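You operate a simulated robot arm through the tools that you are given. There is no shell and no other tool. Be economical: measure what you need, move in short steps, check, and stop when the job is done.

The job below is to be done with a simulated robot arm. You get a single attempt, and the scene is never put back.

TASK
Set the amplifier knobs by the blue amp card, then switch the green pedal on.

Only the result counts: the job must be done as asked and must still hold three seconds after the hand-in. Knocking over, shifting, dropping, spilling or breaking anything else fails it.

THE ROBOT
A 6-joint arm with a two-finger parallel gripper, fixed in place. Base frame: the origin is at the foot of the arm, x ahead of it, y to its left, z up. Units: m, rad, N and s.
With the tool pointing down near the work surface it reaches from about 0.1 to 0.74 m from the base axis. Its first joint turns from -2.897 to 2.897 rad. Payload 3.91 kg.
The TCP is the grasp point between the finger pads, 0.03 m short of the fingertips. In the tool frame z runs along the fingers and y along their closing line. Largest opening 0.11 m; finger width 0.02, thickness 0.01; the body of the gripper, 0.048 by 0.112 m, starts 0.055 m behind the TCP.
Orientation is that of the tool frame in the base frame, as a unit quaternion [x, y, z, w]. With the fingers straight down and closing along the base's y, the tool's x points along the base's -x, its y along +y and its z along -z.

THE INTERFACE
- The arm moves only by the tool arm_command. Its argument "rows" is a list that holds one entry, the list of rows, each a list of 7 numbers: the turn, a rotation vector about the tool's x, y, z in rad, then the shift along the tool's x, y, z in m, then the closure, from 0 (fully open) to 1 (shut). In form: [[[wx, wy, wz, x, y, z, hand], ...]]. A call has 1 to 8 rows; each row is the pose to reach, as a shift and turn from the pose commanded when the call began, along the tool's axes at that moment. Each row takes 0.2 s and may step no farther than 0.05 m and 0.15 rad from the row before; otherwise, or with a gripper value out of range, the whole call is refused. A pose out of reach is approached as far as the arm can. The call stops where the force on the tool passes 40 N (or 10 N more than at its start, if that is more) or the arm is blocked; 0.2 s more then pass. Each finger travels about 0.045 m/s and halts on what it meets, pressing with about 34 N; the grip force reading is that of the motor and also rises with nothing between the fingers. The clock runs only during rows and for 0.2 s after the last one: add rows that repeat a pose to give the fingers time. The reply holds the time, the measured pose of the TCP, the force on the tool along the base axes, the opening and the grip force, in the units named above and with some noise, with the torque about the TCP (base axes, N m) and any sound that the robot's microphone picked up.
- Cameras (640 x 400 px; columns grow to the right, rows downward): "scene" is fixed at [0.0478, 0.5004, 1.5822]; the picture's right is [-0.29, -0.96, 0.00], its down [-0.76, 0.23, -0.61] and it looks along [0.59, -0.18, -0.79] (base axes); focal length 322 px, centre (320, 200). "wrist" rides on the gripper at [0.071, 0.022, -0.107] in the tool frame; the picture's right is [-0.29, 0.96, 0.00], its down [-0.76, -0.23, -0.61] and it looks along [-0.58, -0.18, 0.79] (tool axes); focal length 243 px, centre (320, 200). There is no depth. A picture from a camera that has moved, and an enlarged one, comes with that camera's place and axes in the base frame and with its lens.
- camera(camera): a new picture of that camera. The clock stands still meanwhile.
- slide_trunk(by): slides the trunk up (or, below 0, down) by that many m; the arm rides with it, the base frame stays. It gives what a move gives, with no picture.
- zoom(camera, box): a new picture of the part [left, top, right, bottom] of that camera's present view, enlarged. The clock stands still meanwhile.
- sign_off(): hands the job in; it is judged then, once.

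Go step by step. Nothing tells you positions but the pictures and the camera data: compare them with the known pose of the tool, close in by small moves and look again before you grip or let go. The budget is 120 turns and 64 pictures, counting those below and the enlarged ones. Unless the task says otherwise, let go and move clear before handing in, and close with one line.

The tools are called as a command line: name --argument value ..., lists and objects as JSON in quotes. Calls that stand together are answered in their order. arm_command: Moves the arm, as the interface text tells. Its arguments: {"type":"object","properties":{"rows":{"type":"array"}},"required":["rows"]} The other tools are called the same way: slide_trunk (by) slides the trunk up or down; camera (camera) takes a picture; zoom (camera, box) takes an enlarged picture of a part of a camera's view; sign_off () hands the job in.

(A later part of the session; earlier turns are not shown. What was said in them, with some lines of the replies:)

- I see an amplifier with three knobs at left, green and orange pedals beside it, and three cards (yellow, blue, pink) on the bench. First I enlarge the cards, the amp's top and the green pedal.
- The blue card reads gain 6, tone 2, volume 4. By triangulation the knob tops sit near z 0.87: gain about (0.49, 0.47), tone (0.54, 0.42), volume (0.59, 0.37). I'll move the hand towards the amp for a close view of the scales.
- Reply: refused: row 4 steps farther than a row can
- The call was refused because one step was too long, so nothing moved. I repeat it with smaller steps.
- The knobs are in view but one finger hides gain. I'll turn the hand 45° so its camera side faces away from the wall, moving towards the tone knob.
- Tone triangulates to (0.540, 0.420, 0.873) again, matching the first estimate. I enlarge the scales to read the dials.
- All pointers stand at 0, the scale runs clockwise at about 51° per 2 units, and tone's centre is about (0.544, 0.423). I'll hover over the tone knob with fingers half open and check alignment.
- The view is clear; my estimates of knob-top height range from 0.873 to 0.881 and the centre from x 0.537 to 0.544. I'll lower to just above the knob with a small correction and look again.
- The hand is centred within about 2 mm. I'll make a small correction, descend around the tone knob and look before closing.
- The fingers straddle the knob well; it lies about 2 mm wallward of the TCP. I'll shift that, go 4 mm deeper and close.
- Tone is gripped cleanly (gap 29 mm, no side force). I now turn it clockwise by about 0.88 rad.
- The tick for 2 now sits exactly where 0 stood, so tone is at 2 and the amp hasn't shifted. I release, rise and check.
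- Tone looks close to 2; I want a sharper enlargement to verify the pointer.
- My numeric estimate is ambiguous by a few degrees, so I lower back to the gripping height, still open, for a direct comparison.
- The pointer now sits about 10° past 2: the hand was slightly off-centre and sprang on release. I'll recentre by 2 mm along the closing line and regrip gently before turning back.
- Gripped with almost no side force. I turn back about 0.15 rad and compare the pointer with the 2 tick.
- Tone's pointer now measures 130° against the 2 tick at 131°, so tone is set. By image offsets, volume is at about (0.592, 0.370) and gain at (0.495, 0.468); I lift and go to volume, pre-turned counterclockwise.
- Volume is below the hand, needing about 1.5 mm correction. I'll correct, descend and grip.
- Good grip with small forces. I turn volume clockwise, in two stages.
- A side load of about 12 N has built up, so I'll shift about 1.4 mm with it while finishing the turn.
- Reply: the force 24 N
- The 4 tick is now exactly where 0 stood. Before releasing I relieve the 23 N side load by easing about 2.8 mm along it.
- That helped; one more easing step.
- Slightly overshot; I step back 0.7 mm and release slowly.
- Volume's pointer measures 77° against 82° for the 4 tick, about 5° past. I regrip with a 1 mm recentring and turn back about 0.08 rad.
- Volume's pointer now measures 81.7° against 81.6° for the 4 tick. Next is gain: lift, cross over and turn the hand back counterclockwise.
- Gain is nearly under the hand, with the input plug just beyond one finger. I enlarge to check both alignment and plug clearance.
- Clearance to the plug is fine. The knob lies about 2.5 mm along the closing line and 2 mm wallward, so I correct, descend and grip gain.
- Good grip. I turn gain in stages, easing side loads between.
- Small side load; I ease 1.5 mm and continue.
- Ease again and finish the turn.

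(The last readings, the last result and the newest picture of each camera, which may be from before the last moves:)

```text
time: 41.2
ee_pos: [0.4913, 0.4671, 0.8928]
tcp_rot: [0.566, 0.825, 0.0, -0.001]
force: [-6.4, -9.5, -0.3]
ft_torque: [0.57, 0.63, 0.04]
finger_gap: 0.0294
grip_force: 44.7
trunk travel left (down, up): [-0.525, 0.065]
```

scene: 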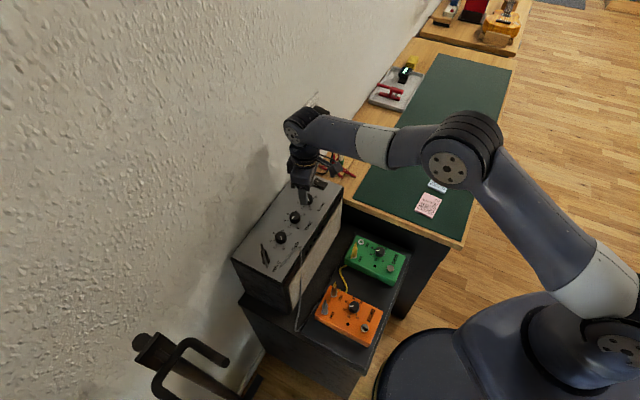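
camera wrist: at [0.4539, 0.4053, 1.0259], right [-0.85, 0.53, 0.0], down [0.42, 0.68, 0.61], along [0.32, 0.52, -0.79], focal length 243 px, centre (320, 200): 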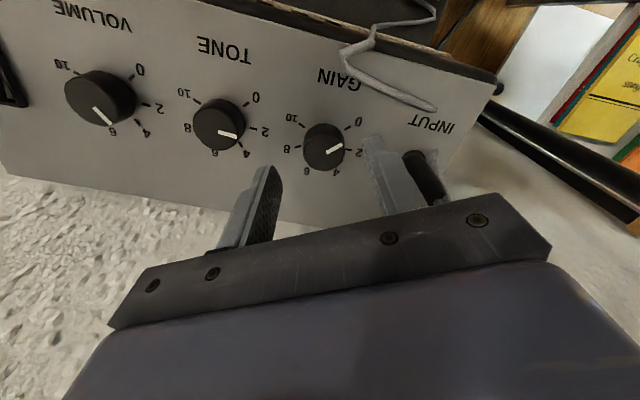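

I ease the remaining load and release slowly, then check the pointer.

arm_command --rows '[[[0, 0, 0, -0.0008, -0.0013, 0, 0.78], [0, 0, 0, -0.0008, -0.0013, 0, 0.78], [0, 0, 0, -0.0008, -0.0013, 0, 0.72], [0, 0, 0, -0.0008, -0.0013, 0, 0.65], [0, 0, 0, -0.0008, -0.0013, 0, 0.55], [0, 0, 0, -0.0008, -0.0013, 0, 0.5], [0, 0, 0, -0.0008, -0.0013, -0.004, 0.5], [0, 0, 0, -0.0008, -0.0013, -0.004, 0.5]]]'

zoom --camera "wrist" --box '[260, 90, 380, 190]'

```text
time: 43.0
ee_pos: [0.4912, 0.4666, 0.8953]
tcp_rot: [0.565, 0.825, 0.0, 0.001]
force: [-0.2, 0.1, 0.5]
ft_torque: [0.0, -0.02, 0.0]
finger_gap: 0.055
grip_force: 0.0
trunk travel left (down, up): [-0.525, 0.065]
```

```text
4.00 times, centred on (320, 140) of wrist
camera zoom: at [0.4856, 0.5412, 1.002], right [1.0, 0.08, 0.0], down [0.06, -0.79, 0.61], along [0.05, -0.61, -0.79], focal length 970 px, centre (320, 440)
```

zoom: 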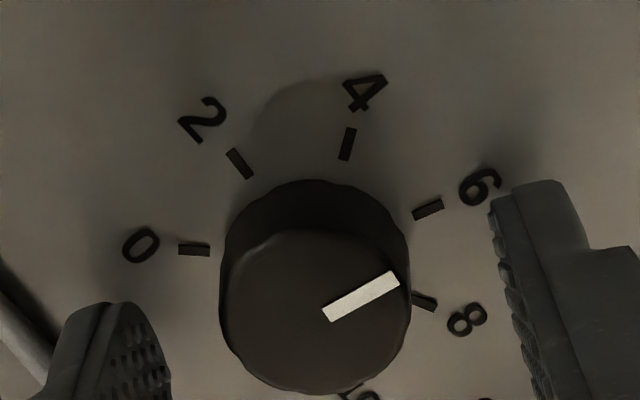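

Gain's pointer measures 36° against 32° for the 6 tick, about 4° short. The hand is well centred, so I regrip and turn 0.07 rad more.

arm_command --rows '[[[0, 0, 0, 0, 0, 0.002, 0.5], [0, 0, 0, 0, 0, 0.004, 0.6], [0, 0, 0, 0, 0, 0.004, 0.7], [0, 0, 0, 0, 0, 0.004, 0.75], [0, 0, 0, 0, 0, 0.004, 0.78], [0, 0, 0, 0, 0, 0.004, 0.78]]]'

arm_command --rows '[[[0, 0, 0.035, 0, 0, 0, 0.78], [0, 0, 0.07, 0, 0, 0, 0.78], [0, 0, 0.07, 0, 0, 0, 0.78]]]'

arm_command --rows '[[[0, 0, 0, 0, 0, 0, 0.72], [0, 0, 0, 0, 0, 0, 0.65], [0, 0, 0, 0, 0, 0, 0.55], [0, 0, 0, 0, 0, 0, 0.5], [0, 0, 0, 0, 0, -0.004, 0.5], [0, 0, 0, 0, 0, -0.004, 0.5]]]'

zoom --camera "wrist" --box '[260, 90, 380, 190]'

```text
time: 44.4
ee_pos: [0.4923, 0.4663, 0.8911]
tcp_rot: [0.565, 0.825, 0.001, 0.0]
force: [-0.3, -0.8, -0.8]
ft_torque: [0.08, 0.02, 0.01]
finger_gap: 0.0294
grip_force: 45.2
trunk travel left (down, up): [-0.525, 0.065]
```

```text
time: 45.2
ee_pos: [0.4917, 0.4661, 0.8918]
tcp_rot: [0.594, 0.805, 0.0, 0.0]
force: [-2.6, -1.2, 0.0]
ft_torque: [0.05, 0.04, 0.03]
finger_gap: 0.0292
grip_force: 45.0
trunk travel left (down, up): [-0.525, 0.065]
```

```text
time: 46.6
ee_pos: [0.4921, 0.4662, 0.8959]
tcp_rot: [0.593, 0.805, 0.0, 0.0]
force: [0.3, -0.8, -0.3]
ft_torque: [0.04, -0.03, -0.06]
finger_gap: 0.0546
grip_force: 0.0
trunk travel left (down, up): [-0.525, 0.065]
```

```text
4.00 times, centred on (320, 140) of wrist
camera zoom: at [0.4908, 0.5416, 1.0021], right [1.0, 0.01, 0.0], down [0.0, -0.79, 0.61], along [0.0, -0.61, -0.79], focal length 970 px, centre (320, 440)
```

zoom: 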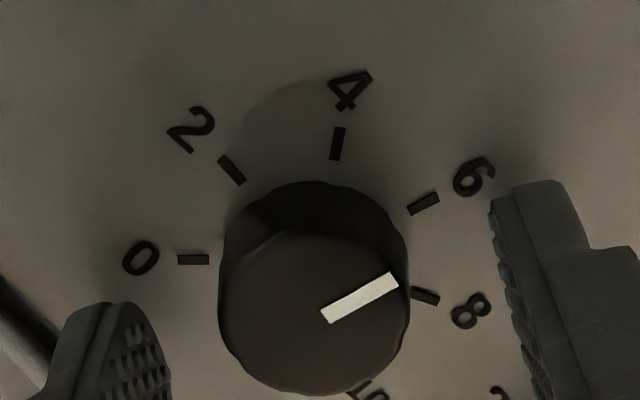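

Gain's pointer now measures 32°, on the 6 tick. All three knobs are set; I lift clear, close the fingers and go over to the green pedal.

arm_command --rows '[[[0, 0, 0, 0, 0, -0.04, 0.5], [0, 0, 0, 0, 0, -0.08, 0.5], [0, 0, -0.1, -0.02, -0.01, -0.11, 0.5], [0, 0, -0.23, -0.055, -0.03, -0.11, 0.5], [0, 0, -0.37, -0.09, -0.05, -0.11, 0.5], [0, 0, -0.51, -0.125, -0.07, -0.11, 0.5], [0, 0, -0.65, -0.16, -0.09, -0.11, 0.6], [0, 0, -0.78, -0.19, -0.11, -0.11, 0.7]]]'

arm_command --rows '[[[0, 0, -0.12, -0.02, -0.03, 0, 0.8], [0, 0, -0.25, -0.04, -0.06, 0, 0.9], [0, 0, -0.37, -0.05, -0.075, 0, 1], [0, 0, -0.49, -0.05, -0.075, 0, 1], [0, 0, -0.49, -0.05, -0.075, 0, 1]]]'

camera --camera "wrist"

zoom --camera "scene" --box '[230, 160, 430, 360]'

```text
time: 48.4
ee_pos: [0.4416, 0.2517, 1.0049]
tcp_rot: [0.242, 0.97, 0.0, -0.001]
force: [0.9, -0.6, 0.8]
ft_torque: [0.01, 0.01, 0.0]
finger_gap: 0.033
grip_force: 0.1
trunk travel left (down, up): [-0.525, 0.065]
```

```text
time: 49.6
ee_pos: [0.4508, 0.1627, 1.0056]
tcp_rot: [-0.001, 1.0, 0.0, 0.0]
force: [0.4, 1.2, -0.3]
ft_torque: [0.02, -0.02, 0.02]
finger_gap: 0.0
grip_force: 33.6
trunk travel left (down, up): [-0.525, 0.065]
```

```text
25 pictures are left
camera wrist: at [0.3798, 0.1849, 1.112], right [0.29, 0.96, 0.0], down [0.76, -0.23, 0.61], along [0.58, -0.18, -0.79], focal length 243 px, centre (320, 200)
```

wrist: 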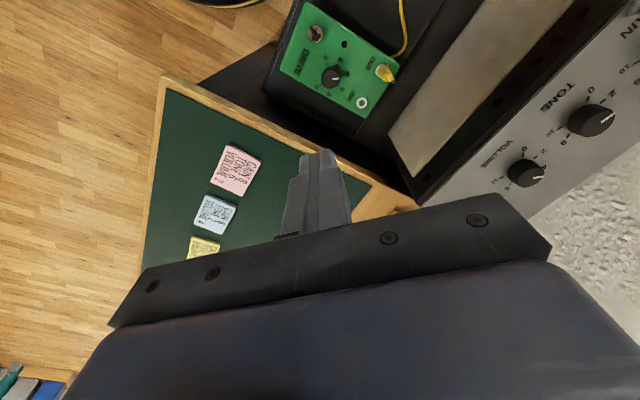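

```text
2.00 times, centred on (330, 260) of scene
camera zoom: at [0.0478, 0.5004, 1.5822], right [-0.29, -0.96, 0.0], down [-0.76, 0.23, -0.61], along [0.59, -0.18, -0.79], focal length 645 px, centre (300, 80)
```

zoom: 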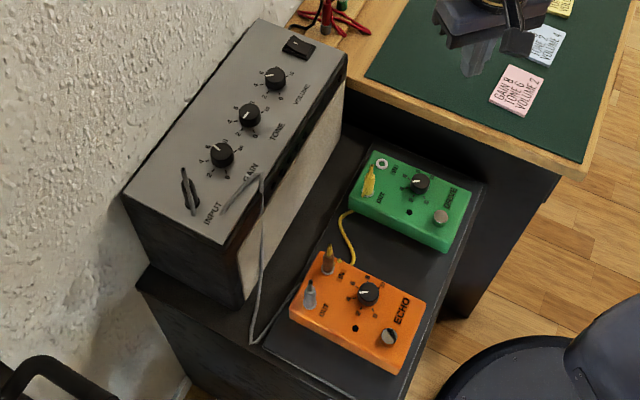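

The footswitch triangulates to about (0.400, 0.173, 0.684). I'll descend to a hover about 4 cm above it with the fingers closed.

arm_command --rows '[[[0, 0, 0, 0.015, 0.003, 0.03, 1], [0, 0, 0, 0.03, 0.006, 0.065, 1], [0, 0, 0, 0.045, 0.01, 0.1, 1], [0, 0, 0, 0.051, 0.01, 0.14, 1], [0, 0, 0, 0.051, 0.01, 0.18, 1], [0, 0, 0, 0.051, 0.01, 0.22, 1], [0, 0, 0, 0.051, 0.01, 0.245, 1], [0, 0, 0, 0.051, 0.01, 0.245, 1]]]'

camera --camera "wrist"

zoom --camera "scene" --box '[330, 210, 430, 310]'

```text
time: 51.4
ee_pos: [0.4004, 0.1743, 0.7588]
tcp_rot: [0.0, 1.0, 0.0, 0.0]
force: [0.0, 0.2, -0.2]
ft_torque: [0.01, 0.03, -0.02]
finger_gap: 0.0001
grip_force: 34.5
trunk travel left (down, up): [-0.525, 0.065]
```

```text
23 pictures are left
camera wrist: at [0.3289, 0.1956, 0.8664], right [0.29, 0.96, 0.0], down [0.76, -0.23, 0.61], along [0.58, -0.18, -0.79], focal length 243 px, centre (320, 200)
```

wrist: 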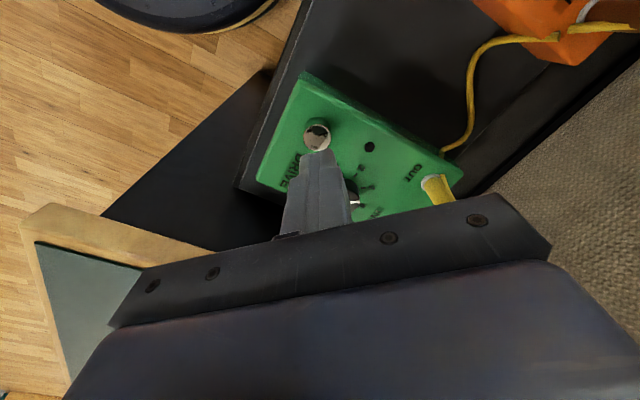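

```text
4.00 times, centred on (380, 260) of scene
camera zoom: at [0.0478, 0.5004, 1.5822], right [-0.29, -0.96, 0.0], down [-0.76, 0.23, -0.61], along [0.59, -0.18, -0.79], focal length 1290 px, centre (80, -40)
```

zoom: 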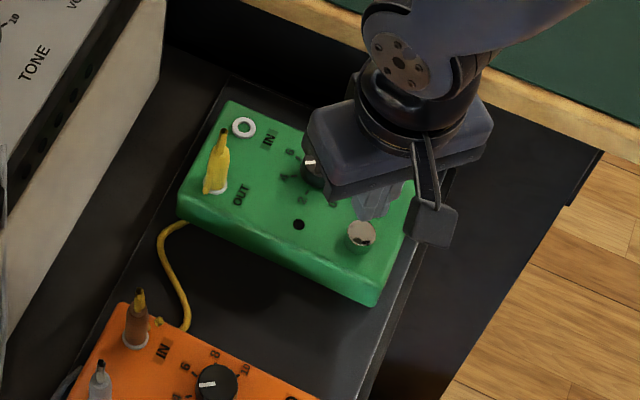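

The switch is right under the closed fingertips. I descend to just above it.

arm_command --rows '[[[0, 0, 0, 0.001, -0.001, 0.012, 1], [0, 0, 0, 0.001, -0.001, 0.024, 1], [0, 0, 0, 0.001, -0.001, 0.034, 1], [0, 0, 0, 0.001, -0.001, 0.034, 1]]]'

zoom --camera "wrist" --box '[240, 80, 400, 200]'

zoom --camera "scene" --box '[350, 230, 410, 290]'

```text
time: 52.4
ee_pos: [0.4004, 0.1728, 0.726]
tcp_rot: [0.0, 1.0, 0.0, 0.0]
force: [0.1, 0.3, -0.6]
ft_torque: [0.0, -0.04, -0.03]
finger_gap: 0.0001
grip_force: 34.0
trunk travel left (down, up): [-0.525, 0.065]
```

```text
3.33 times, centred on (320, 140) of wrist
camera zoom: at [0.328, 0.1946, 0.8327], right [0.29, 0.96, 0.0], down [0.76, -0.23, 0.61], along [0.58, -0.18, -0.79], focal length 809 px, centre (320, 400)
```

zoom: 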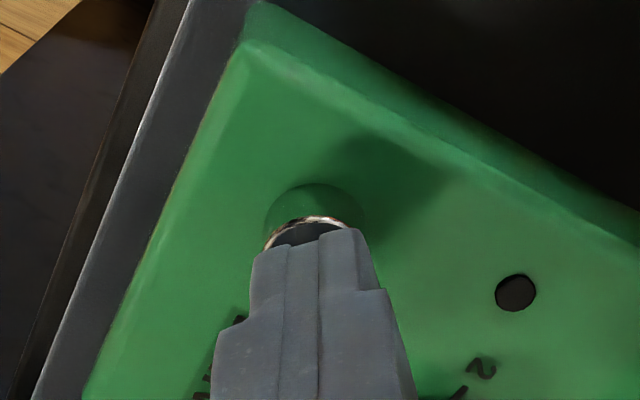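

```text
6.67 times, centred on (380, 260) of scene
camera zoom: at [0.0478, 0.5004, 1.5822], right [-0.29, -0.96, 0.0], down [-0.76, 0.23, -0.61], along [0.59, -0.18, -0.79], focal length 2150 px, centre (-80, -200)
```

zoom: 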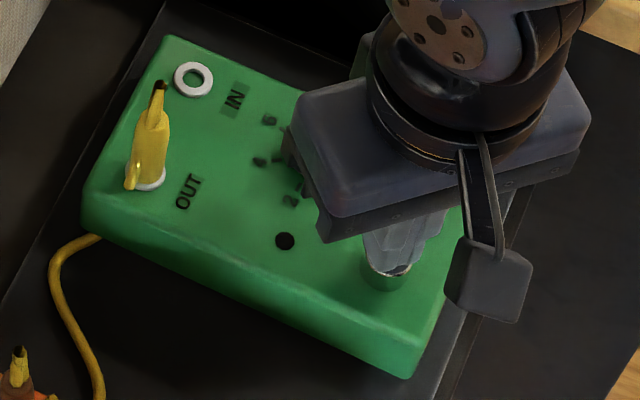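

The fingertips are over the switch cap, about 1 cm above. I press down in small steps and listen for a click.

arm_command --rows '[[[0, 0, 0, 0.001, 0, 0.006, 1], [0, 0, 0, 0.001, 0, 0.009, 1], [0, 0, 0, 0.001, 0, 0.011, 1], [0, 0, 0, 0.001, 0, 0.013, 1], [0, 0, 0, 0.001, 0, 0.015, 1], [0, 0, 0, 0.001, 0, 0.017, 1]]]'

```text
time: 53.3
ee_pos: [0.3976, 0.172, 0.7177]
tcp_rot: [0.0, 1.0, 0.001, 0.001]
force: [-5.3, -3.3, 30.2]
ft_torque: [-0.14, 0.29, 0.02]
finger_gap: 0.0
grip_force: 33.8
trunk travel left (down, up): [-0.525, 0.065]
heard: click
stopped in row 4: the force on the tool passed its limit at 43 N (the readings are from after the stop); the commanded pose is now the measured one
```

A click was heard. I lift off straight up and check the pedal's lamp.

arm_command --rows '[[[0, 0, 0, 0, 0, -0.01, 1], [0, 0, 0, 0, 0, -0.04, 1], [0, 0, 0, 0, 0, -0.08, 1], [0, 0, 0, 0, 0, -0.12, 1], [0, 0, 0, -0.02, 0, -0.16, 1], [0, 0, 0, -0.04, 0, -0.2, 1], [0, 0, 0, -0.06, 0, -0.24, 0.9], [0, 0, 0, -0.06, 0, -0.27, 0.8]]]'

zoom --camera "scene" --box '[310, 220, 420, 350]'

zoom --camera "scene" --box '[250, 170, 340, 260]'

camera --camera "scene"

```text
time: 55.1
ee_pos: [0.4595, 0.1724, 0.9864]
tcp_rot: [0.0, 1.0, 0.001, 0.002]
force: [0.0, 0.1, -0.5]
ft_torque: [0.0, 0.01, -0.01]
finger_gap: 0.0219
grip_force: 0.1
trunk travel left (down, up): [-0.525, 0.065]
```

```text
3.08 times, centred on (365, 285) of scene
camera zoom: at [0.0478, 0.5004, 1.5822], right [-0.29, -0.96, 0.0], down [-0.76, 0.23, -0.61], along [0.59, -0.18, -0.79], focal length 992 px, centre (182, -62)
```

zoom: 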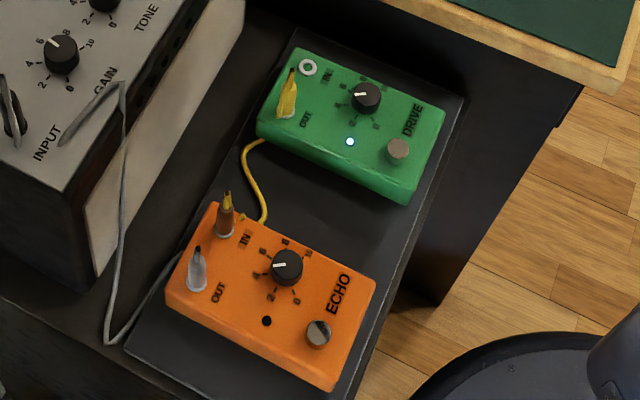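

```text
4.44 times, centred on (295, 215) of scene
camera zoom: at [0.0478, 0.5004, 1.5822], right [-0.29, -0.96, 0.0], down [-0.76, 0.23, -0.61], along [0.59, -0.18, -0.79], focal length 1433 px, centre (431, 133)
```

zoom: 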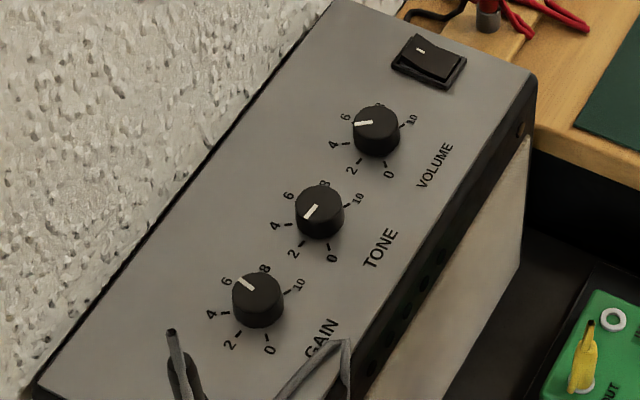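

```text
17 pictures are left
```

scene: 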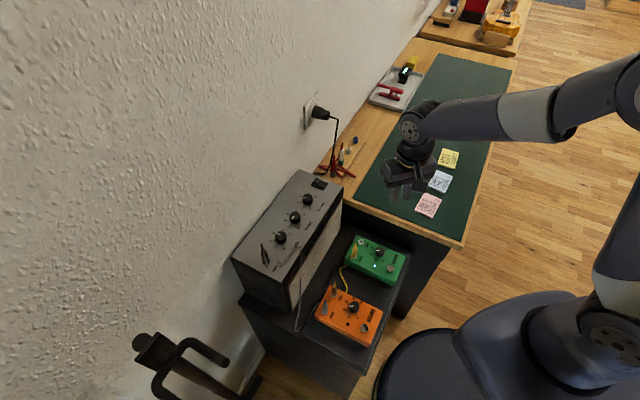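

All three pointers sit on their marks (gain 6, tone 2, volume 4), the green pedal's lamp is lit, and nothing else has moved. The hand is clear, so I hand in.

sign_off

```text
The job is handed in.
```

The amp is set by the blue card (gain 6, tone 2, volume 4), the green pedal is on with its lamp lit, and the job is handed in.
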